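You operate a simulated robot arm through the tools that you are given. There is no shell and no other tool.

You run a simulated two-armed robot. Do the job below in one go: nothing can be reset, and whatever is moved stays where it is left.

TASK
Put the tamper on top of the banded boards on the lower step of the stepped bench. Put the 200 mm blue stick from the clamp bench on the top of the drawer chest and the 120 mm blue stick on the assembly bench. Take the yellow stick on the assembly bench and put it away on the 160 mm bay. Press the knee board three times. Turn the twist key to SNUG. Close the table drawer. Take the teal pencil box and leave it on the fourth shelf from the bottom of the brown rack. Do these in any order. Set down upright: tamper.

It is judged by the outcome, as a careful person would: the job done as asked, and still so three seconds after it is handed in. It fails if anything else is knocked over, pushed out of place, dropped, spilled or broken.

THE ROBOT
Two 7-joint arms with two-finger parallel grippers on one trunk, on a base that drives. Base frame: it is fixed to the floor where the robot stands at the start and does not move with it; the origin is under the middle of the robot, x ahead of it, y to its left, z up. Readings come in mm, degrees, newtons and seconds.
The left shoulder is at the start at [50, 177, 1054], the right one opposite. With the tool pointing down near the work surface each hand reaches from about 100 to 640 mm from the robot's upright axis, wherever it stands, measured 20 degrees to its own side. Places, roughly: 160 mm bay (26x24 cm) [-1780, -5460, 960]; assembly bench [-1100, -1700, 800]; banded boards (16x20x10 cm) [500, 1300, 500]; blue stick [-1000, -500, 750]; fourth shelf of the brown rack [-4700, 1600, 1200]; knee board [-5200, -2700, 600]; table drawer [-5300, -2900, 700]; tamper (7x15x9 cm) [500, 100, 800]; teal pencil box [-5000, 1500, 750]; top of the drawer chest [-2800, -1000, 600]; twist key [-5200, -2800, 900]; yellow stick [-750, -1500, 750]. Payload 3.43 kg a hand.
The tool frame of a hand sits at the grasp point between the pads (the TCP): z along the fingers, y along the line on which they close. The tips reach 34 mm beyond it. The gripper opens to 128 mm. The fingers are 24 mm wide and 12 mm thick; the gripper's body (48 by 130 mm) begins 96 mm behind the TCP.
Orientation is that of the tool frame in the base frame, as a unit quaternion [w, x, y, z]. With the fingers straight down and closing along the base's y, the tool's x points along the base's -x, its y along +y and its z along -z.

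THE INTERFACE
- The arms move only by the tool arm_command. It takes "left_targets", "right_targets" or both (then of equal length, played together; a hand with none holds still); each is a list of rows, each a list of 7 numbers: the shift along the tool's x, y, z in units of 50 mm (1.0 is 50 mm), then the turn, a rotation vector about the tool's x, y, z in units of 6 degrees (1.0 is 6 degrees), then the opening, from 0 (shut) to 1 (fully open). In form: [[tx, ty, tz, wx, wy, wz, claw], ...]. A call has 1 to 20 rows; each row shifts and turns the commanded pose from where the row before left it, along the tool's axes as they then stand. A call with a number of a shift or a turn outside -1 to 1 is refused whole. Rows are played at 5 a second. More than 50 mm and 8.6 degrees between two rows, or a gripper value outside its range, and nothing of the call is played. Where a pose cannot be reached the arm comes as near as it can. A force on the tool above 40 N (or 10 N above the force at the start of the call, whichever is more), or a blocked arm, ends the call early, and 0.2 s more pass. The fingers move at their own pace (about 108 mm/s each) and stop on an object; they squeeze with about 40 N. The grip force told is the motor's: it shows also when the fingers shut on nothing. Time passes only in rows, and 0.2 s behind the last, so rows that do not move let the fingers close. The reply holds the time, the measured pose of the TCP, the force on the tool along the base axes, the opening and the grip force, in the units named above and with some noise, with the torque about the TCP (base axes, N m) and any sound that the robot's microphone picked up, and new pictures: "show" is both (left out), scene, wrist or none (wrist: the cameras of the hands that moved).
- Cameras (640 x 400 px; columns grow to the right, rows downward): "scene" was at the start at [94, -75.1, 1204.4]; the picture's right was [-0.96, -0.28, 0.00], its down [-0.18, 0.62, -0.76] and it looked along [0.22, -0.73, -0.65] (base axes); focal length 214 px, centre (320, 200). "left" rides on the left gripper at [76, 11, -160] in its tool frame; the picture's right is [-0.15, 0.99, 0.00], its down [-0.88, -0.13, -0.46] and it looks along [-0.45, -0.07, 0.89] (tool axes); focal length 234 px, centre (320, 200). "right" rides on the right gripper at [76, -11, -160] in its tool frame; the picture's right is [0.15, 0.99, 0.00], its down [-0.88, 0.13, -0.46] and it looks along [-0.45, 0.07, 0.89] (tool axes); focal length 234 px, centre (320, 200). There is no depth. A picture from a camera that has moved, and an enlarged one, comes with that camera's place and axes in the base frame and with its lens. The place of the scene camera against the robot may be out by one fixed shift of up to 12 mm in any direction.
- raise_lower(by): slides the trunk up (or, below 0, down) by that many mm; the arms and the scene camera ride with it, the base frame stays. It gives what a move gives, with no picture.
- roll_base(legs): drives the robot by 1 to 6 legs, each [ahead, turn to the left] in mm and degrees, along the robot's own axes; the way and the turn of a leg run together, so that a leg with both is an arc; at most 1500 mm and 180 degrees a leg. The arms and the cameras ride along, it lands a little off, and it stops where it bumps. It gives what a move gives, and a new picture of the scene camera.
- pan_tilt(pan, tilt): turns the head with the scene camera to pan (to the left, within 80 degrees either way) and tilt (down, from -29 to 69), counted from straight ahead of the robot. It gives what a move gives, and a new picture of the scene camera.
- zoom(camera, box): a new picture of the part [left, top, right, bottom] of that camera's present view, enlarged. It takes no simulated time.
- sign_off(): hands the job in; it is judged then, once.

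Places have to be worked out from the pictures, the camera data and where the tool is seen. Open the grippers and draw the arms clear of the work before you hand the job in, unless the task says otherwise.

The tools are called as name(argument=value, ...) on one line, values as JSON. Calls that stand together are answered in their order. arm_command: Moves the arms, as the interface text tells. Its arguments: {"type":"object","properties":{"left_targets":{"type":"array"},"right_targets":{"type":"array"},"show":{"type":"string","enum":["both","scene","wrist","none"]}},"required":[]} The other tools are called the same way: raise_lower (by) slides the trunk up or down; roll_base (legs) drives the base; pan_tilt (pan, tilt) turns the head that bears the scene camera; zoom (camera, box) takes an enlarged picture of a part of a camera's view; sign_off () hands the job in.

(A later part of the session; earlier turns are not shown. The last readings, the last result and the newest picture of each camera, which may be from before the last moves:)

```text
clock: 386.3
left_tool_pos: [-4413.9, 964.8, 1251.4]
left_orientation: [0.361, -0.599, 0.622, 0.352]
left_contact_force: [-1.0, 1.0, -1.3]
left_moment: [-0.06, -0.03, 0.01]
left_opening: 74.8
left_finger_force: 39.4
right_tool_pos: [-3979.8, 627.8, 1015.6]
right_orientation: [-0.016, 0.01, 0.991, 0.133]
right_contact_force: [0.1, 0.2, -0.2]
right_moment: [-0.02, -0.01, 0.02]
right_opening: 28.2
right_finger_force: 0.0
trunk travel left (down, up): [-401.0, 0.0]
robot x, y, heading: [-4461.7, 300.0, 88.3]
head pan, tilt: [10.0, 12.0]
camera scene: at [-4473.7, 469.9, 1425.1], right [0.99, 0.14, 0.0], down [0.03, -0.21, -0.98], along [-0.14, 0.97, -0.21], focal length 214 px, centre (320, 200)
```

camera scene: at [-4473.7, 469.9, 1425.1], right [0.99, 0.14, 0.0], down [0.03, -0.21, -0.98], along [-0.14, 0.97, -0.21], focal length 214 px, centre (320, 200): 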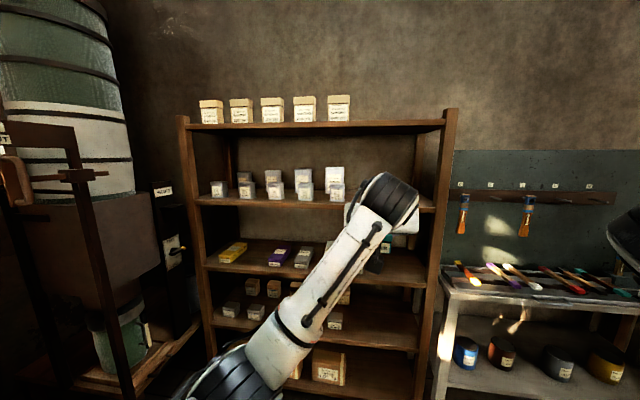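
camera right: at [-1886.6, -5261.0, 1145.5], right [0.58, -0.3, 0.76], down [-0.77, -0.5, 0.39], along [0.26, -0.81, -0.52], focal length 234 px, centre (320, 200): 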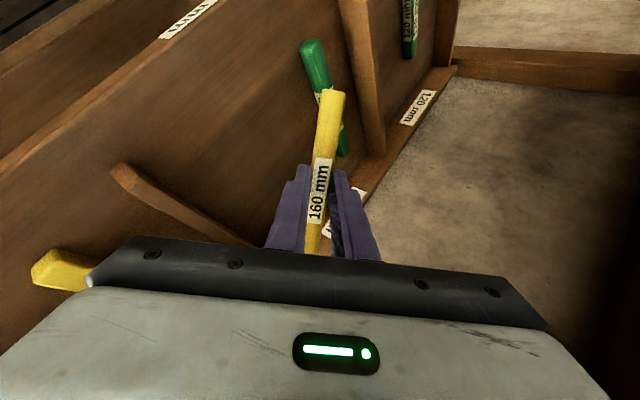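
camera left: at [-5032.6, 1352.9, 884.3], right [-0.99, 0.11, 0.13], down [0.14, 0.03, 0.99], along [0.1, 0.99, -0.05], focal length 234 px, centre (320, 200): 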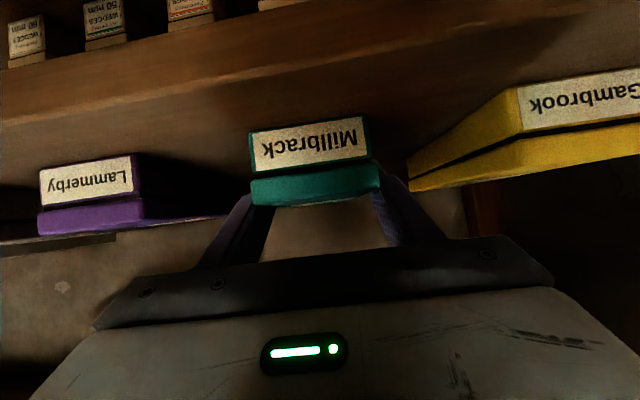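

The fourth shelf is free from x≈-4490 to −4110. I extend, rise 25 mm and shift to x≈-4354, then drive in.

arm_command(left_targets=[[-0.535, -0.268, 0.687, 0, 0, 0, 0.4], [-0.535, -0.268, 0.687, 0, 0, 0, 0.4], [-0.535, -0.268, 0.687, 0, 0, 0, 0.4], [-0.535, -0.268, 0.687, 0, 0, 0, 0.4], [0, 0, 0, 0, 0, 0, 0.4]], show="none")

roll_base(legs=[[150, 0]])

zoom(camera="left", box=[0, 0, 640, 400])

```text
clock: 387.7
left_tool_pos: [-4419.3, 1076.0, 1255.7]
left_orientation: [-0.348, 0.619, -0.607, -0.355]
left_contact_force: [-0.6, 0.3, -2.6]
left_moment: [-0.1, 0.01, -0.03]
left_opening: 74.7
left_finger_force: 39.9
left hand out of reach, approached as far as the arm can: row 3, 4
right_tool_pos: [-3981.6, 628.3, 1015.2]
right_orientation: [-0.017, 0.008, 0.991, 0.134]
right_contact_force: [0.0, 0.4, -0.3]
right_moment: [0.01, 0.01, 0.01]
right_opening: 28.3
right_finger_force: 0.1
trunk travel left (down, up): [-401.0, 0.0]
robot x, y, heading: [-4462.8, 298.0, 88.0]
head pan, tilt: [10.0, 12.0]
stopped in row 5 (left hand): the arm was blocked; the commanded pose is now the measured one
```

```text
clock: 389.1
left_tool_pos: [-4415.9, 1227.5, 1257.5]
left_orientation: [-0.349, 0.618, -0.607, -0.357]
left_contact_force: [-0.1, 0.2, -2.4]
left_moment: [-0.07, -0.02, 0.0]
left_opening: 74.5
left_finger_force: 40.0
right_tool_pos: [-3977.1, 781.6, 1015.4]
right_orientation: [-0.017, 0.007, 0.991, 0.132]
right_contact_force: [0.7, 0.3, -0.2]
right_moment: [-0.04, 0.0, -0.05]
right_opening: 28.2
right_finger_force: 0.2
trunk travel left (down, up): [-401.0, 0.0]
robot x, y, heading: [-4457.9, 452.9, 88.4]
head pan, tilt: [10.0, 12.0]
camera scene: at [-4469.7, 622.2, 1425.0], right [0.99, 0.15, 0.0], down [0.03, -0.21, -0.98], along [-0.14, 0.97, -0.21], focal length 214 px, centre (320, 200)
```

scene: 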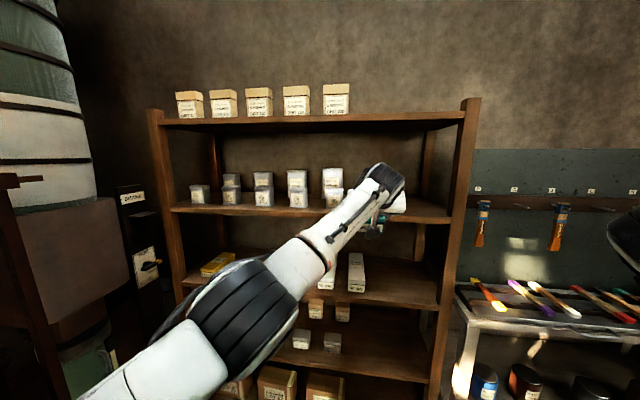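

```text
1.00 times, centred on (320, 200) of left (not enlarged: the box is as wide or as high as the picture)
camera zoom: at [-4422.6, 1051.3, 1273.6], right [-0.99, 0.05, 0.13], down [0.13, 0.05, 0.99], along [0.05, 1.0, -0.06], focal length 234 px, centre (320, 200)
```

zoom: 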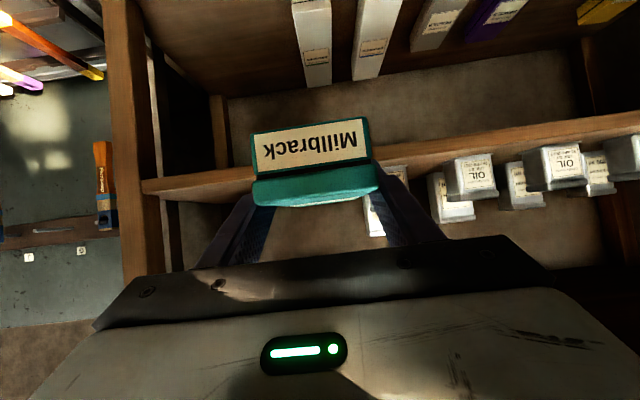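

The arm is at its stretch limit. I zoom to check the height clearance over the fourth shelf.

zoom(camera="left", box=[120, 100, 440, 260])

zoom(camera="scene", box=[300, 140, 480, 270])

```text
2.00 times, centred on (280, 180) of left
camera zoom: at [-4422.6, 1051.3, 1273.6], right [-0.99, 0.05, 0.13], down [0.13, 0.05, 0.99], along [0.05, 1.0, -0.06], focal length 468 px, centre (400, 240)
```

zoom: 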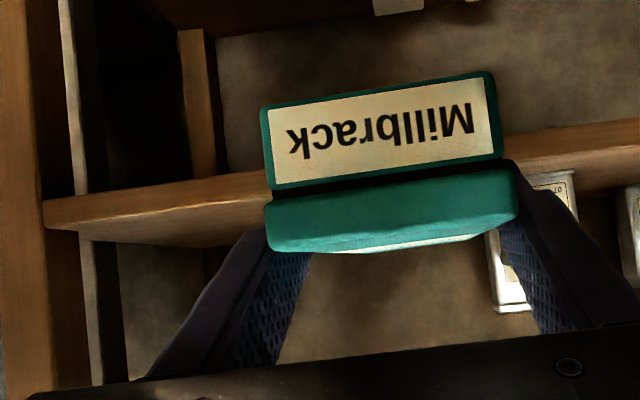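

```text
3.08 times, centred on (390, 205) of scene
camera zoom: at [-4469.7, 622.2, 1425.0], right [0.99, 0.15, 0.0], down [0.03, -0.21, -0.98], along [-0.14, 0.97, -0.21], focal length 660 px, centre (105, 185)
```

zoom: 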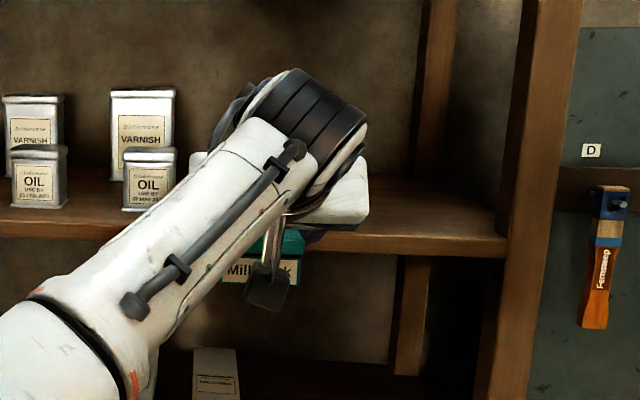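

The shelf top is z≈1189; the box bottom is ≈1221, so it clears by ~30 mm. I turn 5° right for distance from the tins and drive in.

roll_base(legs=[[0, -5], [200, 0]])

zoom(camera="left", box=[0, 0, 640, 400])

```text
clock: 391.2
left_tool_pos: [-4326.3, 1418.1, 1258.3]
left_orientation: [0.364, -0.592, 0.633, 0.342]
left_contact_force: [-0.2, 0.2, -2.1]
left_moment: [-0.07, 0.04, 0.0]
left_opening: 74.5
left_finger_force: 40.1
right_tool_pos: [-3926.2, 935.3, 1014.1]
right_orientation: [-0.011, 0.05, 0.99, 0.134]
right_contact_force: [0.3, -0.2, -0.6]
right_moment: [0.02, -0.01, -0.04]
right_opening: 28.0
right_finger_force: 0.1
trunk travel left (down, up): [-401.0, 0.0]
robot x, y, heading: [-4437.1, 651.4, 83.6]
head pan, tilt: [10.0, 12.0]
camera scene: at [-4432.8, 819.8, 1425.0], right [1.0, 0.06, 0.0], down [0.01, -0.21, -0.98], along [-0.06, 0.98, -0.21], focal length 214 px, centre (320, 200)
```

scene: 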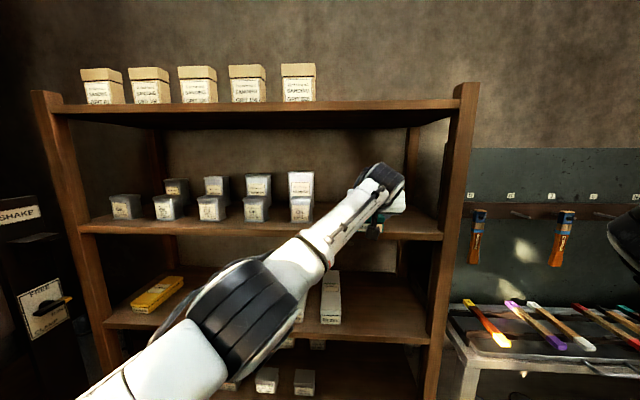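

```text
1.00 times, centred on (320, 200) of left (not enlarged: the box is as wide or as high as the picture)
camera zoom: at [-4348.8, 1243.6, 1274.2], right [-0.98, 0.14, 0.13], down [0.13, 0.04, 0.99], along [0.13, 0.99, -0.06], focal length 234 px, centre (320, 200)
```

zoom: 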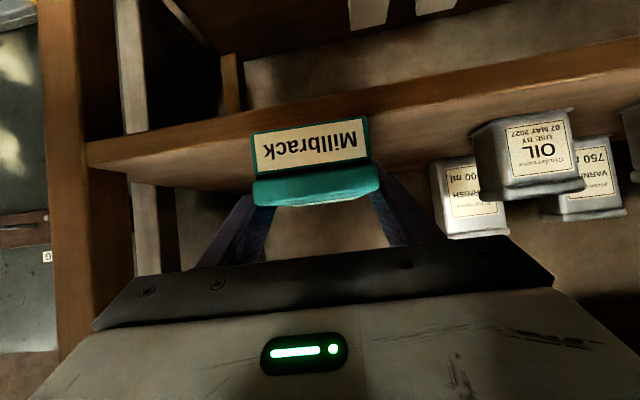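

Clear of the tins. I advance the last 110 mm.

roll_base(legs=[[112, 0]])

zoom(camera="left", box=[100, 60, 500, 300])

zoom(camera="scene", box=[280, 120, 480, 280])

```text
clock: 392.4
left_tool_pos: [-4314.8, 1530.0, 1257.7]
left_orientation: [0.363, -0.593, 0.633, 0.341]
left_contact_force: [0.0, 0.0, -2.2]
left_moment: [-0.08, 0.03, 0.01]
left_opening: 74.5
left_finger_force: 39.7
right_tool_pos: [-3915.4, 1047.2, 1014.3]
right_orientation: [-0.01, 0.05, 0.99, 0.133]
right_contact_force: [0.3, -0.2, -1.7]
right_moment: [-0.05, 0.01, 0.01]
right_opening: 28.2
right_finger_force: 0.1
trunk travel left (down, up): [-401.0, 0.0]
robot x, y, heading: [-4422.2, 759.1, 83.5]
head pan, tilt: [10.0, 12.0]
camera scene: at [-4420.0, 931.0, 1425.0], right [1.0, 0.06, 0.0], down [0.01, -0.21, -0.98], along [-0.06, 0.98, -0.21], focal length 214 px, centre (320, 200)
```

scene: 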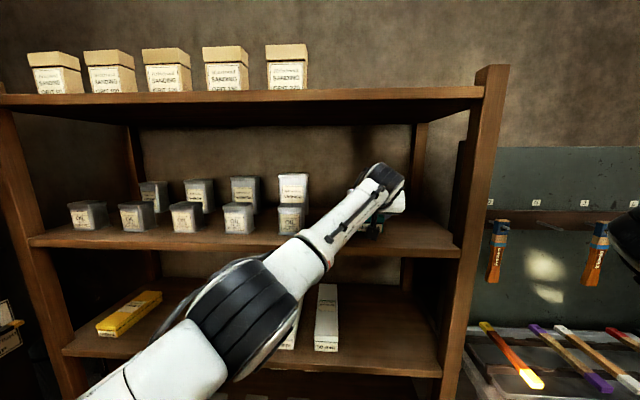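

```text
1.60 times, centred on (300, 180) of left
camera zoom: at [-4336.5, 1355.1, 1274.0], right [-0.98, 0.14, 0.13], down [0.13, 0.04, 0.99], along [0.13, 0.99, -0.06], focal length 375 px, centre (352, 232)
```

zoom: 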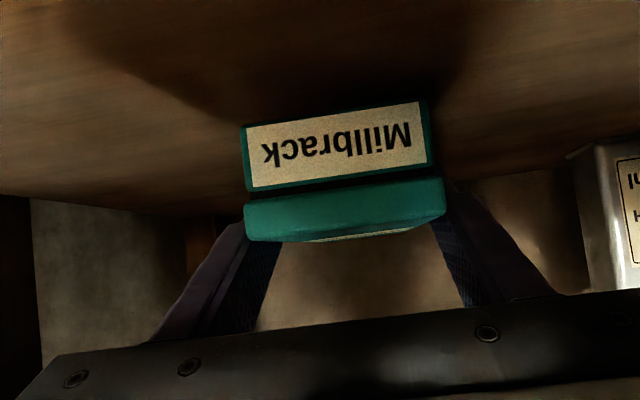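

```text
2.50 times, centred on (380, 200) of scene
camera zoom: at [-4420.0, 931.0, 1425.0], right [1.0, 0.06, 0.0], down [0.01, -0.21, -0.98], along [-0.06, 0.98, -0.21], focal length 536 px, centre (170, 200)
```

zoom: 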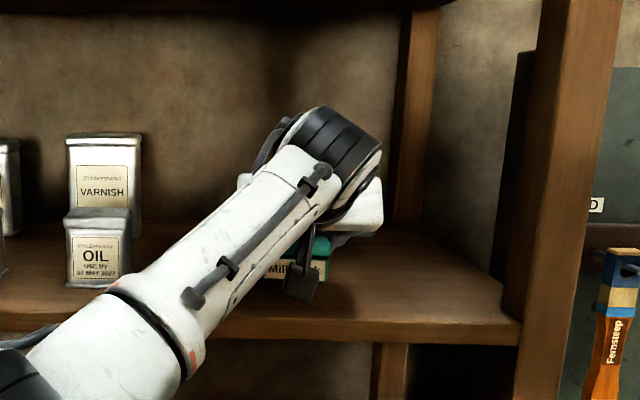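

The box is over the fourth shelf. I lower it with the trunk in small steps.

raise_lower(by=-22)

raise_lower(by=-5)

```text
clock: 393.1
left_tool_pos: [-4316.4, 1528.9, 1240.7]
left_orientation: [0.367, -0.59, 0.632, 0.344]
left_contact_force: [-0.3, 4.0, 7.8]
left_moment: [1.39, -0.01, 0.03]
left_opening: 74.3
left_finger_force: 40.0
right_tool_pos: [-3913.7, 1044.2, 994.1]
right_orientation: [-0.011, 0.05, 0.99, 0.134]
right_contact_force: [1.6, -0.4, -0.9]
right_moment: [0.0, -0.04, -0.03]
right_opening: 28.2
right_finger_force: 0.0
trunk travel left (down, up): [-379.0, 22.0]
robot x, y, heading: [-4420.1, 759.8, 83.4]
head pan, tilt: [10.0, 12.0]
```

```text
clock: 393.6
left_tool_pos: [-4315.1, 1528.5, 1239.7]
left_orientation: [0.37, -0.589, 0.63, 0.345]
left_contact_force: [-1.0, 11.9, 28.3]
left_moment: [-0.74, 0.12, -0.1]
left_opening: 74.8
left_finger_force: 40.5
right_tool_pos: [-3914.2, 1044.9, 989.1]
right_orientation: [-0.012, 0.05, 0.989, 0.135]
right_contact_force: [-0.2, 0.1, 0.6]
right_moment: [0.01, -0.02, 0.01]
right_opening: 28.2
right_finger_force: 0.1
trunk travel left (down, up): [-374.0, 27.0]
robot x, y, heading: [-4420.4, 761.8, 83.5]
head pan, tilt: [10.0, 12.0]
```

It's in contact with the shelf (28 N). I relieve 3 mm and open the fingers slightly.

raise_lower(by=3)

arm_command(left_targets=[[0, 0, 0, 0, 0, 0, 0.62], [0, 0, 0, 0, 0, 0, 0.75], [0, 0, 0, 0, 0, 0, 0.8], [0, 0, 0, 0, 0, 0, 0.8]], show="wrist")

```text
clock: 394.1
left_tool_pos: [-4315.9, 1527.9, 1239.6]
left_orientation: [0.368, -0.59, 0.631, 0.343]
left_contact_force: [-0.6, 7.5, 19.0]
left_moment: [0.29, -0.11, -0.1]
left_opening: 74.7
left_finger_force: 39.6
right_tool_pos: [-3914.9, 1044.5, 992.1]
right_orientation: [-0.011, 0.05, 0.99, 0.134]
right_contact_force: [-0.4, -0.4, 0.4]
right_moment: [0.01, 0.01, 0.02]
right_opening: 28.0
right_finger_force: 0.0
trunk travel left (down, up): [-377.0, 24.0]
robot x, y, heading: [-4426.2, 757.2, 83.4]
head pan, tilt: [10.0, 12.0]
```

```text
clock: 395.1
left_tool_pos: [-4314.9, 1528.5, 1234.2]
left_orientation: [0.364, -0.592, 0.633, 0.342]
left_contact_force: [-0.8, 0.0, 0.2]
left_moment: [0.0, -0.02, -0.01]
left_opening: 102.4
left_finger_force: 0.1
right_tool_pos: [-3914.6, 1046.0, 990.9]
right_orientation: [-0.011, 0.05, 0.99, 0.134]
right_contact_force: [-0.2, 0.3, -0.1]
right_moment: [-0.02, -0.02, -0.01]
right_opening: 28.0
right_finger_force: 0.0
trunk travel left (down, up): [-377.0, 24.0]
robot x, y, heading: [-4421.2, 759.5, 83.2]
head pan, tilt: [10.0, 12.0]
camera left: at [-4336.7, 1354.1, 1250.2], right [-0.98, 0.14, 0.13], down [0.13, 0.04, 0.99], along [0.13, 0.99, -0.06], focal length 234 px, centre (320, 200)
```

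left: 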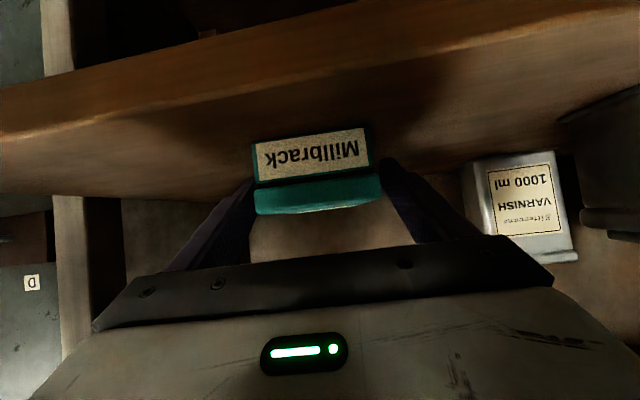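

Released cleanly. I back out straight.

roll_base(legs=[[-380, 0]])

zoom(camera="scene", box=[120, 100, 480, 320])

```text
clock: 397.5
left_tool_pos: [-4361.6, 1153.5, 1235.4]
left_orientation: [0.363, -0.595, 0.63, 0.343]
left_contact_force: [-0.2, -0.3, -0.4]
left_moment: [-0.02, -0.01, 0.02]
left_opening: 102.5
left_finger_force: 0.0
right_tool_pos: [-3959.1, 672.6, 991.1]
right_orientation: [-0.01, 0.046, 0.99, 0.134]
right_contact_force: [-0.3, 1.0, -0.6]
right_moment: [0.0, 0.01, -0.04]
right_opening: 28.0
right_finger_force: 0.0
trunk travel left (down, up): [-377.0, 24.0]
robot x, y, heading: [-4465.4, 383.1, 83.9]
head pan, tilt: [10.0, 12.0]
camera scene: at [-4463.2, 554.0, 1401.3], right [1.0, 0.07, 0.0], down [0.01, -0.21, -0.98], along [-0.06, 0.98, -0.21], focal length 214 px, centre (320, 200)
```

scene: 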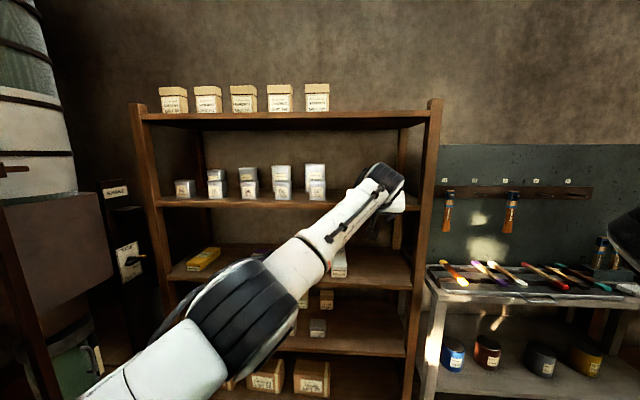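

```text
1.78 times, centred on (300, 210) of scene
camera zoom: at [-4463.2, 554.0, 1401.3], right [1.0, 0.07, 0.0], down [0.01, -0.21, -0.98], along [-0.06, 0.98, -0.21], focal length 381 px, centre (356, 182)
```

zoom: 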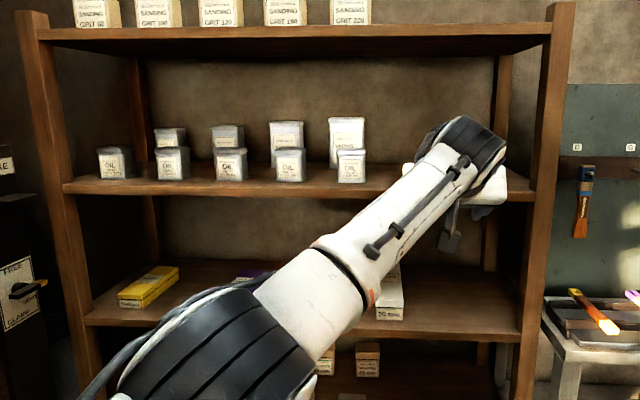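

zoom(camera="left", box=[120, 60, 520, 300])

```text
1.60 times, centred on (320, 180) of left
camera zoom: at [-4382.6, 979.0, 1250.8], right [-0.98, 0.13, 0.13], down [0.13, 0.04, 0.99], along [0.12, 0.99, -0.06], focal length 375 px, centre (320, 232)
```

zoom: 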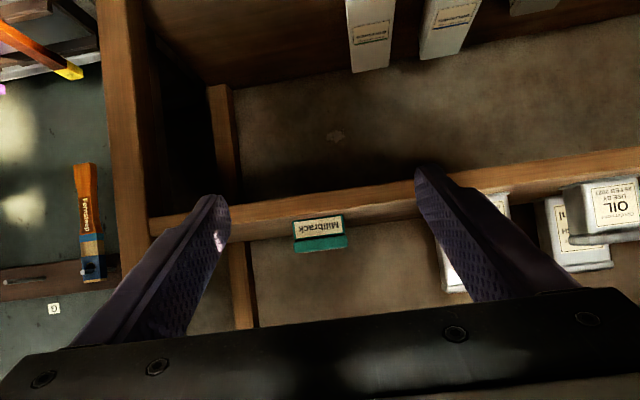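

The teal box rests on the fourth shelf. Now I retract the left arm to a compact tool-down pose.

arm_command(left_targets=[[0.437, 0, -0.77, 0, 0, 0, 0.5], [0.437, 0, -0.77, 0, 0, 0, 0.5], [0.437, 0, -0.77, 0, 0, 0, 0.5], [0.437, 0, -0.77, 0, 0, 0, 0.4], [0, 0, 0, 0, 1, 0, 0.4], [0, 0, 0, 0, 1, 0, 0.4], [0, 0, 0, 0, 1, 0, 0.4], [0, 0, 0, 0, 1, 0, 0.4], [0, 0, 0, 0, 1, 0, 0.4], [0, 0, 0, 0, 1, 0, 0.4], [0, 0, 0, 0, 1, 0, 0.4], [0, 0, 0, 0, 1, 0, 0.4], [0, 0, 0, 0, 1, 0, 0.4], [0, 0, 0, 0, 1, 0, 0.4], [0, 0, 0, 0, 0, 0, 0.4]], show="scene")

raise_lower(by=-150)

pan_tilt(pan=80, tilt=10)

```text
clock: 400.7
left_tool_pos: [-4396.9, 967.1, 1218.9]
left_orientation: [0.056, -0.688, 0.722, 0.043]
left_contact_force: [0.0, -0.3, -0.7]
left_moment: [-0.02, 0.0, 0.0]
left_opening: 51.2
left_finger_force: 0.1
left hand out of reach, approached as far as the arm can: row 8, 12, 13, 14
right_tool_pos: [-3957.7, 674.4, 991.6]
right_orientation: [-0.011, 0.046, 0.99, 0.134]
right_contact_force: [0.2, 0.5, -0.4]
right_moment: [-0.01, 0.0, 0.01]
right_opening: 28.2
right_finger_force: 0.1
trunk travel left (down, up): [-377.0, 24.0]
robot x, y, heading: [-4462.9, 388.0, 83.8]
head pan, tilt: [10.0, 12.0]
camera scene: at [-4463.2, 555.5, 1401.0], right [1.0, 0.07, 0.0], down [0.01, -0.21, -0.98], along [-0.06, 0.98, -0.21], focal length 214 px, centre (320, 200)
```

scene: 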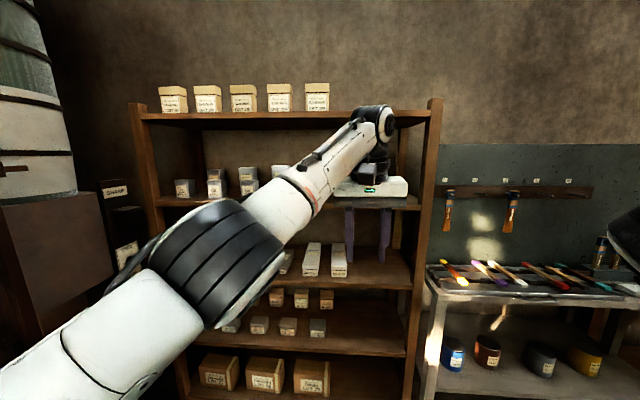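

```text
clock: 402.5
left_tool_pos: [-4398.4, 966.9, 1069.7]
left_orientation: [0.057, -0.69, 0.721, 0.043]
left_contact_force: [0.4, -0.1, 0.7]
left_moment: [0.01, 0.01, -0.01]
left_opening: 51.5
left_finger_force: 0.1
right_tool_pos: [-3958.5, 674.3, 841.3]
right_orientation: [-0.011, 0.047, 0.99, 0.134]
right_contact_force: [-1.2, 0.5, -0.6]
right_moment: [0.01, 0.0, 0.01]
right_opening: 28.2
right_finger_force: 0.1
trunk travel left (down, up): [-227.0, 174.0]
robot x, y, heading: [-4460.4, 387.5, 83.8]
head pan, tilt: [10.0, 12.0]
```

```text
clock: 403.9
left_tool_pos: [-4398.1, 966.1, 1068.0]
left_orientation: [0.057, -0.689, 0.721, 0.043]
left_contact_force: [-0.1, 0.0, -0.9]
left_moment: [0.0, 0.05, -0.03]
left_opening: 51.2
left_finger_force: 0.0
right_tool_pos: [-3958.5, 672.9, 840.9]
right_orientation: [-0.012, 0.046, 0.99, 0.133]
right_contact_force: [-0.4, -0.6, -0.4]
right_moment: [-0.02, -0.01, 0.01]
right_opening: 28.1
right_finger_force: 0.0
trunk travel left (down, up): [-227.0, 174.0]
robot x, y, heading: [-4463.7, 384.4, 83.8]
head pan, tilt: [80.0, 10.0]
camera scene: at [-4546.2, 487.6, 1254.4], right [0.28, 0.96, 0.0], down [0.17, -0.05, -0.98], along [-0.95, 0.28, -0.17], focal length 214 px, centre (320, 200)
```

scene: 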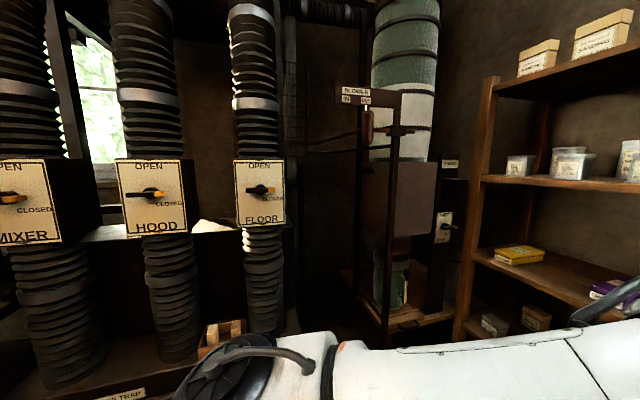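

I turn left to look toward the south-west.

roll_base(legs=[[0, 96]])

pan_tilt(pan=65, tilt=12)

```text
clock: 408.5
left_tool_pos: [-5048.9, 360.3, 1070.4]
left_orientation: [-0.004, 0.996, 0.056, -0.071]
left_contact_force: [0.2, -0.1, 0.4]
left_moment: [0.0, 0.02, 0.01]
left_opening: 51.1
left_finger_force: 0.0
right_tool_pos: [-4829.9, 840.1, 842.2]
right_orientation: [0.109, 0.722, -0.678, -0.078]
right_contact_force: [-0.4, 0.2, -0.8]
right_moment: [-0.01, 0.02, 0.01]
right_opening: 28.5
right_finger_force: 0.0
trunk travel left (down, up): [-227.0, 174.0]
robot x, y, heading: [-4463.3, 386.8, -177.0]
head pan, tilt: [80.0, 10.0]
camera scene: at [-4546.1, 296.2, 1254.4], right [-0.99, 0.12, 0.0], down [0.02, 0.17, -0.98], along [-0.12, -0.98, -0.17], focal length 214 px, centre (320, 200)
```

scene: 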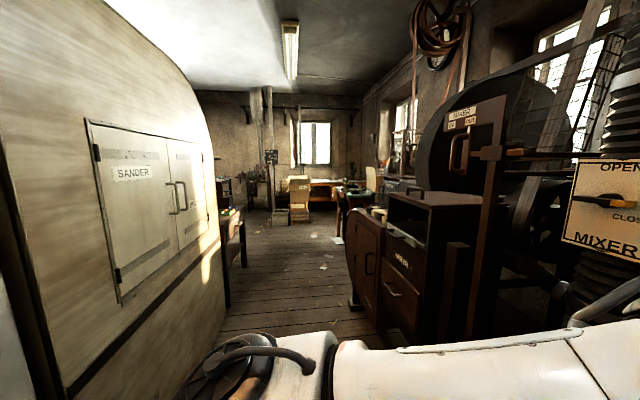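

```text
clock: 409.2
left_tool_pos: [-5048.2, 359.8, 1068.1]
left_orientation: [-0.004, 0.996, 0.056, -0.071]
left_contact_force: [-0.1, 0.4, 0.2]
left_moment: [-0.01, 0.0, 0.01]
left_opening: 51.1
left_finger_force: 0.0
right_tool_pos: [-4829.2, 840.1, 841.1]
right_orientation: [0.109, 0.723, -0.678, -0.078]
right_contact_force: [-0.9, 0.1, -0.4]
right_moment: [-0.02, 0.03, -0.03]
right_opening: 28.1
right_finger_force: 0.1
trunk travel left (down, up): [-227.0, 174.0]
robot x, y, heading: [-4463.5, 385.3, -177.1]
head pan, tilt: [65.0, 12.0]
camera scene: at [-4569.6, 302.1, 1251.2], right [-0.93, 0.38, 0.0], down [0.08, 0.19, -0.98], along [-0.37, -0.91, -0.21], focal length 214 px, centre (320, 200)
```

scene: 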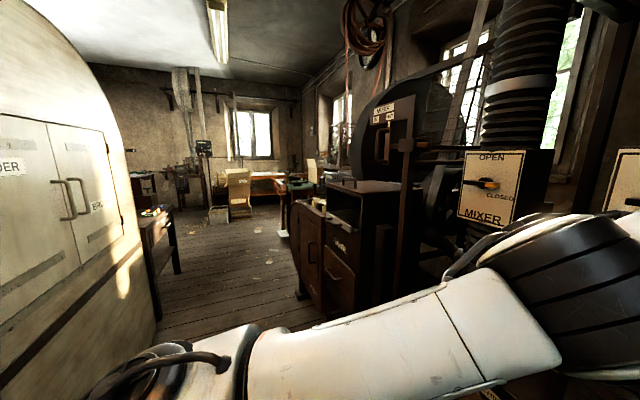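

There's a clear passage south between the sander cabinet and the mixer furniture. I turn to face south and drive down it.

roll_base(legs=[[0, 87], [600, 0]])

pan_tilt(pan=-15, tilt=15)

```text
clock: 416.0
left_tool_pos: [-4439.1, -747.9, 1068.7]
left_orientation: [0.046, 0.675, 0.735, -0.054]
left_contact_force: [0.4, 0.2, -0.2]
left_moment: [0.01, -0.02, 0.01]
left_opening: 51.3
left_finger_force: 0.1
right_tool_pos: [-4914.4, -508.9, 839.4]
right_orientation: [0.126, 0.992, 0.009, 0.022]
right_contact_force: [1.6, 0.6, 0.7]
right_moment: [-0.1, 0.22, -0.08]
right_opening: 28.1
right_finger_force: 0.1
trunk travel left (down, up): [-227.0, 174.0]
robot x, y, heading: [-4452.6, -162.9, -88.6]
head pan, tilt: [65.0, 12.0]
stopped in leg 2: the force on the tool passed its limit at 52 N (the readings are from after the stop); the commanded pose is now the measured one
camera scene: at [-4363.4, -264.9, 1251.2], right [-0.4, -0.92, 0.0], down [-0.19, 0.08, -0.98], along [0.9, -0.39, -0.21], focal length 214 px, centre (320, 200)
```

scene: 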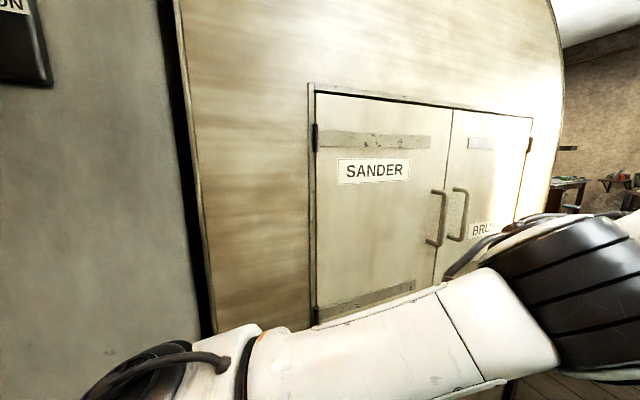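

```text
clock: 417.6
left_tool_pos: [-4439.6, -748.5, 1069.9]
left_orientation: [0.046, 0.673, 0.736, -0.054]
left_contact_force: [0.2, 0.0, -0.8]
left_moment: [0.0, -0.02, -0.02]
left_opening: 51.4
left_finger_force: 0.0
right_tool_pos: [-4913.4, -509.3, 839.6]
right_orientation: [0.126, 0.992, 0.01, 0.022]
right_contact_force: [2.3, 3.2, -2.0]
right_moment: [-0.27, 0.25, -0.14]
right_opening: 28.4
right_finger_force: 0.0
trunk travel left (down, up): [-227.0, 174.0]
robot x, y, heading: [-4449.2, -162.5, -88.6]
head pan, tilt: [-15.0, 15.0]
camera scene: at [-4470.7, -318.4, 1246.3], right [-0.97, 0.23, 0.0], down [0.06, 0.25, -0.97], along [-0.23, -0.94, -0.26], focal length 214 px, centre (320, 200)
```

scene: 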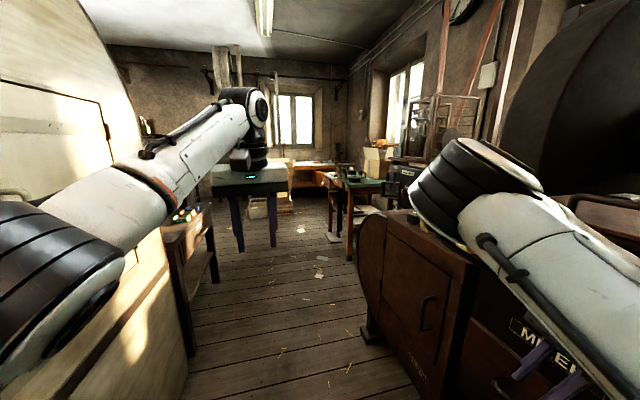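

The right hand brushed the mixer cabinet. I stop, look closer, and back off.

zoom(camera="right", box=[0, 0, 640, 400])

roll_base(legs=[[-150, 0]])

pan_tilt(pan=-40, tilt=35)

```text
1.00 times, centred on (320, 200) of right (not enlarged: the box is as wide or as high as the picture)
camera zoom: at [-4844.8, -455.0, 993.5], right [0.16, -0.95, 0.25], down [-0.9, -0.03, 0.44], along [-0.41, -0.3, -0.86], focal length 234 px, centre (320, 200)
```

zoom: 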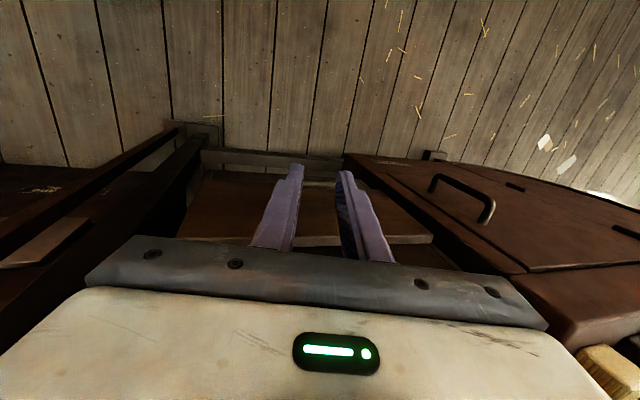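

```text
clock: 418.9
left_tool_pos: [-4444.0, -600.3, 1069.3]
left_orientation: [0.047, 0.675, 0.735, -0.054]
left_contact_force: [0.5, 0.5, 0.6]
left_moment: [0.0, -0.02, 0.02]
left_opening: 51.1
left_finger_force: 0.1
right_tool_pos: [-4917.6, -359.5, 842.0]
right_orientation: [0.127, 0.992, 0.009, 0.022]
right_contact_force: [-0.4, 0.2, -0.8]
right_moment: [-0.04, 0.0, 0.01]
right_opening: 28.1
right_finger_force: 0.0
trunk travel left (down, up): [-227.0, 174.0]
robot x, y, heading: [-4455.6, -15.9, -88.7]
head pan, tilt: [-15.0, 15.0]
camera scene: at [-4474.6, -169.2, 1246.4], right [-0.97, 0.24, 0.0], down [0.06, 0.25, -0.97], along [-0.23, -0.94, -0.26], focal length 214 px, centre (320, 200)
```

scene: 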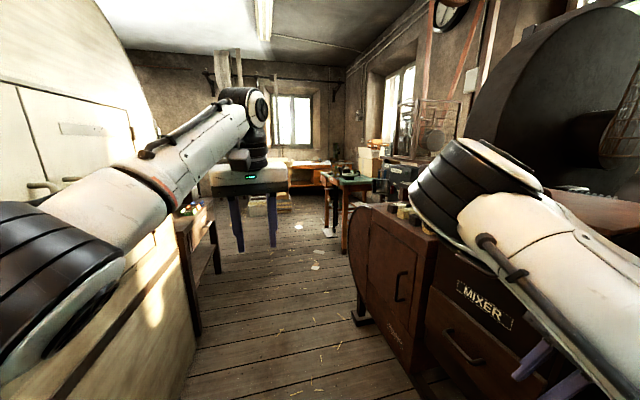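

```text
clock: 419.8
left_tool_pos: [-4443.9, -600.2, 1069.5]
left_orientation: [0.047, 0.674, 0.735, -0.054]
left_contact_force: [-0.2, 0.4, -0.2]
left_moment: [0.04, 0.01, -0.01]
left_opening: 51.3
left_finger_force: 0.0
right_tool_pos: [-4917.4, -359.9, 838.5]
right_orientation: [0.125, 0.992, 0.009, 0.022]
right_contact_force: [-0.2, -0.5, 0.2]
right_moment: [-0.02, 0.0, 0.03]
right_opening: 28.6
right_finger_force: 0.0
trunk travel left (down, up): [-227.0, 174.0]
robot x, y, heading: [-4453.4, -15.1, -88.4]
head pan, tilt: [-40.0, 35.0]
camera scene: at [-4507.5, -147.8, 1214.4], right [-0.78, 0.62, 0.0], down [0.36, 0.45, -0.82], along [-0.51, -0.64, -0.57], focal length 214 px, centre (320, 200)
```

scene: 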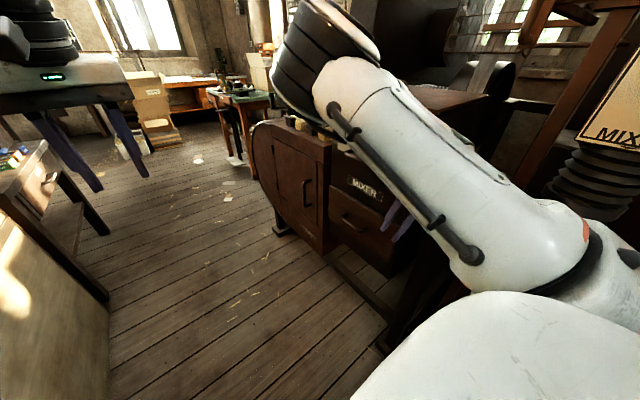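

I raise the trunk so the right hand passes above the mixer cabinet, then continue south.

raise_lower(by=170)

roll_base(legs=[[1000, 0]])

pan_tilt(pan=-35, tilt=25)

```text
clock: 421.7
left_tool_pos: [-4444.0, -599.1, 1239.0]
left_orientation: [0.047, 0.674, 0.735, -0.053]
left_contact_force: [-0.3, 0.2, -0.4]
left_moment: [0.0, 0.01, 0.0]
left_opening: 51.4
left_finger_force: 0.0
right_tool_pos: [-4917.2, -360.0, 1008.1]
right_orientation: [0.126, 0.992, 0.009, 0.023]
right_contact_force: [1.0, -0.2, -0.4]
right_moment: [-0.01, 0.0, -0.01]
right_opening: 28.3
right_finger_force: 0.1
trunk travel left (down, up): [-397.0, 4.0]
robot x, y, heading: [-4452.5, -13.4, -88.7]
head pan, tilt: [-40.0, 35.0]
```

```text
clock: 427.0
left_tool_pos: [-4414.1, -1622.1, 1239.4]
left_orientation: [0.047, 0.673, 0.737, -0.053]
left_contact_force: [0.1, 0.1, -0.2]
left_moment: [0.03, -0.02, 0.0]
left_opening: 50.9
left_finger_force: 0.0
right_tool_pos: [-4890.4, -1384.3, 1009.5]
right_orientation: [0.125, 0.992, 0.013, 0.023]
right_contact_force: [0.1, -0.1, 1.6]
right_moment: [0.03, 0.01, 0.0]
right_opening: 28.5
right_finger_force: 0.0
trunk travel left (down, up): [-397.0, 4.0]
robot x, y, heading: [-4428.4, -1036.6, -88.4]
head pan, tilt: [-40.0, 35.0]
camera scene: at [-4480.2, -1170.5, 1384.3], right [-0.78, 0.62, 0.0], down [0.36, 0.45, -0.82], along [-0.51, -0.64, -0.57], focal length 214 px, centre (320, 200)
```

scene: 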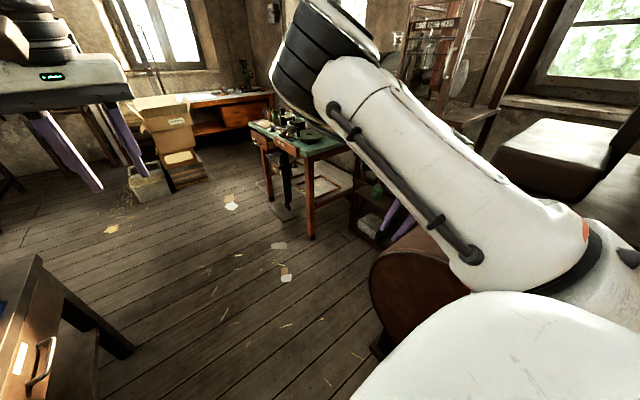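

```text
clock: 427.8
left_tool_pos: [-4414.4, -1622.6, 1237.0]
left_orientation: [0.047, 0.673, 0.736, -0.053]
left_contact_force: [-0.4, -0.2, 1.3]
left_moment: [0.03, 0.02, 0.0]
left_opening: 51.4
left_finger_force: 0.2
right_tool_pos: [-4888.5, -1385.3, 1009.9]
right_orientation: [0.126, 0.992, 0.013, 0.022]
right_contact_force: [0.0, 0.3, -0.4]
right_moment: [0.01, -0.02, 0.02]
right_opening: 28.1
right_finger_force: 0.0
trunk travel left (down, up): [-397.0, 4.0]
robot x, y, heading: [-4429.6, -1037.8, -88.5]
head pan, tilt: [-35.0, 25.0]
camera scene: at [-4476.3, -1178.2, 1400.0], right [-0.83, 0.55, 0.0], down [0.23, 0.35, -0.91], along [-0.5, -0.76, -0.42], focal length 214 px, centre (320, 200)
```

scene: 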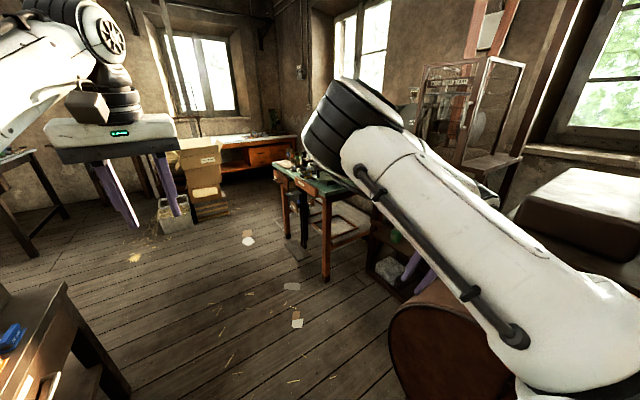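

I see the green-topped table with an open drawer. Zoom in.

zoom(camera="scene", box=[240, 120, 440, 290])

```text
2.35 times, centred on (340, 205) of scene
camera zoom: at [-4476.3, -1178.2, 1400.0], right [-0.83, 0.55, 0.0], down [0.23, 0.35, -0.91], along [-0.5, -0.76, -0.42], focal length 505 px, centre (273, 188)
```

zoom: 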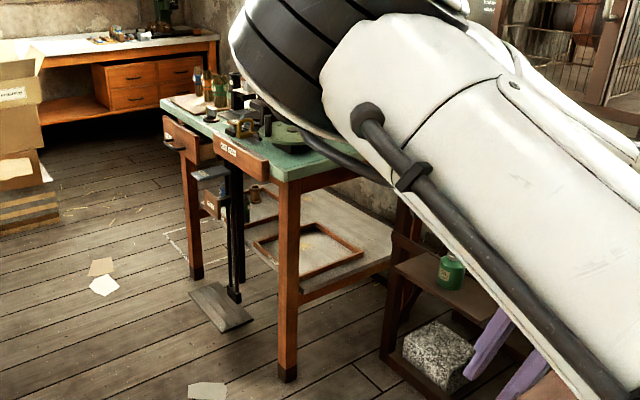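

The table's front faces east at x≈-5285, y −2313…−3083. I drive south to y≈-2690 and turn to face it.

roll_base(legs=[[1450, -1], [200, 0], [0, -90]])

pan_tilt(pan=0, tilt=30)

```text
clock: 440.0
left_tool_pos: [-4985.4, -2686.0, 1238.0]
left_orientation: [-0.006, 0.997, 0.034, -0.07]
left_contact_force: [-1.4, -0.1, -0.5]
left_moment: [-0.01, -0.02, 0.0]
left_opening: 51.4
left_finger_force: 0.0
right_tool_pos: [-4737.9, -2216.4, 1008.8]
right_orientation: [0.104, 0.702, -0.701, -0.074]
right_contact_force: [0.7, 0.4, 0.7]
right_moment: [-0.01, 0.0, -0.03]
right_opening: 28.3
right_finger_force: 0.0
trunk travel left (down, up): [-397.0, 4.0]
robot x, y, heading: [-4397.0, -2684.8, -179.7]
head pan, tilt: [-35.0, 25.0]
camera scene: at [-4546.3, -2627.7, 1400.1], right [0.57, 0.82, 0.0], down [0.35, -0.24, -0.91], along [-0.75, 0.52, -0.42], focal length 214 px, centre (320, 200)
```

scene: 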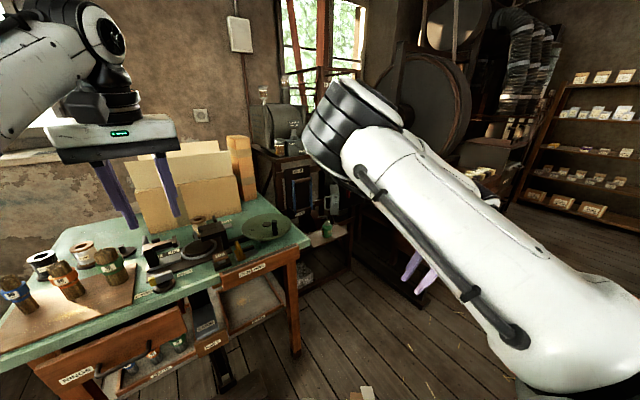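

```text
clock: 441.0
left_tool_pos: [-4984.2, -2686.3, 1239.0]
left_orientation: [-0.006, 0.997, 0.034, -0.071]
left_contact_force: [1.0, 0.3, -0.8]
left_moment: [0.01, 0.0, 0.0]
left_opening: 51.7
left_finger_force: 0.1
right_tool_pos: [-4736.2, -2217.3, 1009.3]
right_orientation: [0.104, 0.702, -0.701, -0.075]
right_contact_force: [-0.2, -1.2, -0.9]
right_moment: [-0.01, -0.03, -0.02]
right_opening: 28.3
right_finger_force: 0.1
trunk travel left (down, up): [-397.0, 4.0]
robot x, y, heading: [-4400.1, -2689.6, -179.6]
head pan, tilt: [0.0, 30.0]
camera scene: at [-4561.0, -2680.8, 1392.1], right [-0.01, 1.0, 0.0], down [0.5, 0.0, -0.87], along [-0.87, 0.0, -0.5], focal length 214 px, centre (320, 200)
```

scene: 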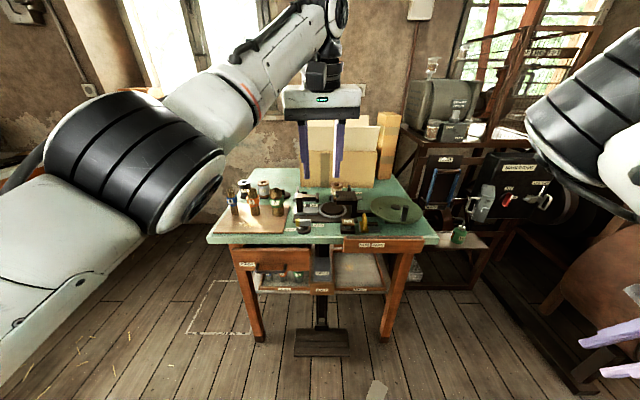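

zoom(camera="scene", box=[200, 160, 450, 360])

zoom(camera="scene", box=[270, 180, 430, 290])

```text
2.00 times, centred on (325, 260) of scene
camera zoom: at [-4561.0, -2680.8, 1392.1], right [-0.01, 1.0, 0.0], down [0.5, 0.0, -0.87], along [-0.87, 0.0, -0.5], focal length 429 px, centre (310, 80)
```

zoom: 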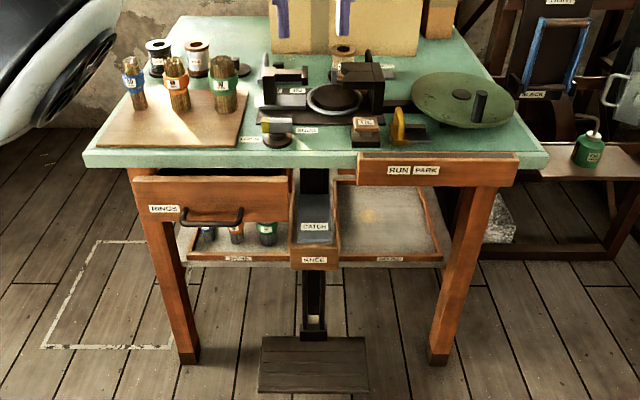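

```text
3.64 times, centred on (350, 235) of scene
camera zoom: at [-4561.0, -2680.8, 1392.1], right [-0.01, 1.0, 0.0], down [0.5, 0.0, -0.87], along [-0.87, 0.0, -0.5], focal length 780 px, centre (211, 73)
```

zoom: 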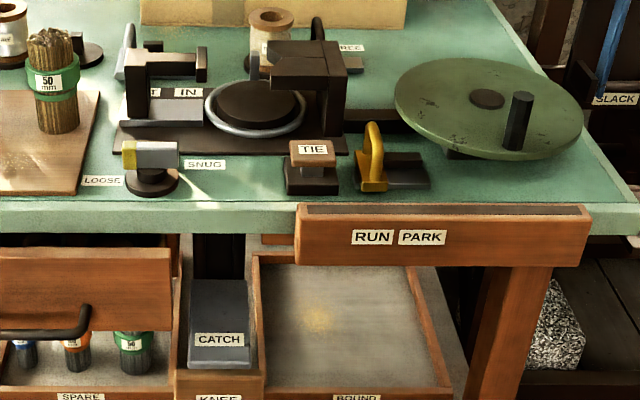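

The table shows: RINGS drawer (open, left), KNEE board (centre), twist key pointing to LOOSE with SNUG at its right. First I point the left hand forward with fingers shut for pushing.

arm_command(left_targets=[[0, 0, 0, 0, -1, 0, 0], [0, 0, 0, 0, -1, 0, 0], [0, 0, 0, 0, -1, 0, 0], [0, 0, 0, 0, -1, 0, 0], [0, 0, 0, 0, -1, 0, 0], [0, 0, 0, 0, -1, 0, 0], [0, 0, 0, 0, -1, 0, 0], [0, 0, 0, 0, -1, 0, 0], [0, 0, 0, 0, -1, 0, 0], [0, 0, 0, 0, -1, 0, 0], [0, 0, 0, 0, -1, 0, 0], [0, 0, 0, 0, 0, 0, 0]], show="none")

raise_lower(by=-370)

pan_tilt(pan=10, tilt=20)

```text
clock: 443.6
left_tool_pos: [-4984.4, -2687.2, 1238.3]
left_orientation: [0.014, 0.798, 0.032, -0.602]
left_contact_force: [-0.8, 0.1, -0.4]
left_moment: [-0.01, -0.02, 0.0]
left_opening: 0.0
left_finger_force: 33.3
right_tool_pos: [-4736.0, -2215.4, 1009.2]
right_orientation: [0.104, 0.702, -0.7, -0.075]
right_contact_force: [0.2, 0.1, -0.9]
right_moment: [0.0, 0.02, 0.01]
right_opening: 28.2
right_finger_force: 0.0
trunk travel left (down, up): [-397.0, 4.0]
robot x, y, heading: [-4403.3, -2686.9, -179.8]
head pan, tilt: [0.0, 30.0]
```

```text
clock: 447.2
left_tool_pos: [-4985.1, -2687.3, 868.9]
left_orientation: [0.014, 0.798, 0.032, -0.602]
left_contact_force: [-0.1, 0.4, 0.0]
left_moment: [0.0, -0.01, 0.04]
left_opening: 0.0
left_finger_force: 33.4
right_tool_pos: [-4736.8, -2216.7, 639.9]
right_orientation: [0.103, 0.702, -0.7, -0.075]
right_contact_force: [0.0, -0.3, 0.1]
right_moment: [0.0, 0.03, 0.01]
right_opening: 28.2
right_finger_force: 0.0
trunk travel left (down, up): [-27.0, 374.0]
robot x, y, heading: [-4400.5, -2689.6, -179.6]
head pan, tilt: [0.0, 30.0]
```

```text
clock: 447.9
left_tool_pos: [-4985.2, -2687.0, 868.2]
left_orientation: [0.014, 0.798, 0.032, -0.602]
left_contact_force: [0.1, -0.2, -0.2]
left_moment: [-0.03, -0.02, 0.01]
left_opening: 0.0
left_finger_force: 33.3
right_tool_pos: [-4737.5, -2215.9, 639.1]
right_orientation: [0.103, 0.702, -0.701, -0.075]
right_contact_force: [0.5, 0.0, 0.8]
right_moment: [0.01, 0.03, 0.01]
right_opening: 28.5
right_finger_force: 0.0
trunk travel left (down, up): [-27.0, 374.0]
robot x, y, heading: [-4400.7, -2682.8, -179.9]
head pan, tilt: [10.0, 20.0]
camera scene: at [-4562.2, -2697.0, 1038.1], right [-0.18, 0.98, 0.0], down [0.34, 0.06, -0.94], along [-0.92, -0.17, -0.34], focal length 214 px, centre (320, 200)
```

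scene: 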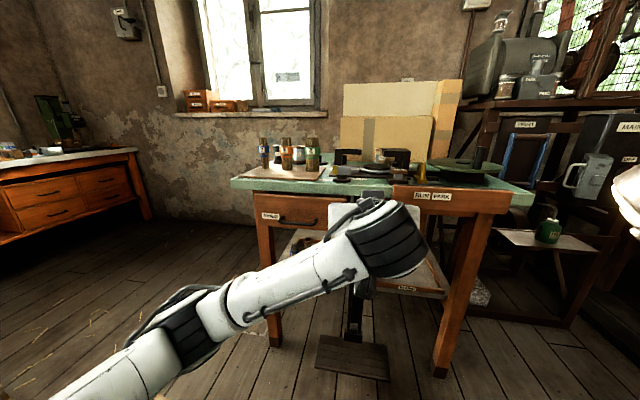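

From lower down I can triangulate. Zoom on the drawer and table front.

zoom(camera="scene", box=[220, 140, 540, 300])

zoom(camera="left", box=[0, 0, 640, 400])

```text
2.00 times, centred on (380, 220) of scene
camera zoom: at [-4562.2, -2697.0, 1038.1], right [-0.18, 0.98, 0.0], down [0.34, 0.06, -0.94], along [-0.92, -0.17, -0.34], focal length 429 px, centre (200, 160)
```

zoom: 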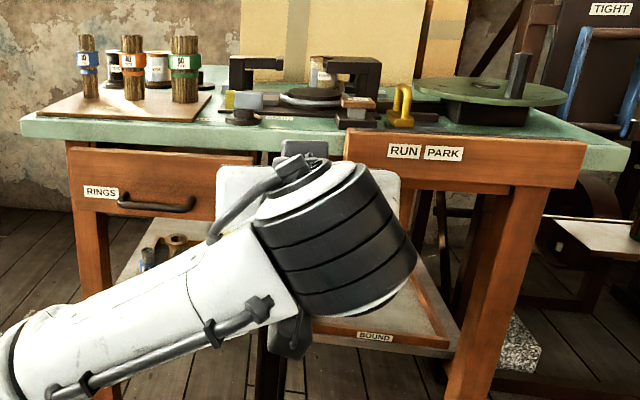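

```text
1.00 times, centred on (320, 200) of left (not enlarged: the box is as wide or as high as the picture)
camera zoom: at [-4809.7, -2685.3, 840.7], right [0.03, -0.99, 0.12], down [0.19, 0.13, 0.97], along [-0.98, 0.0, 0.19], focal length 234 px, centre (320, 200)
```

zoom: 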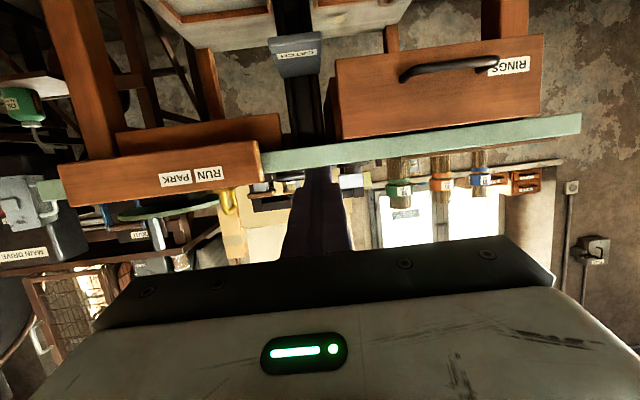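

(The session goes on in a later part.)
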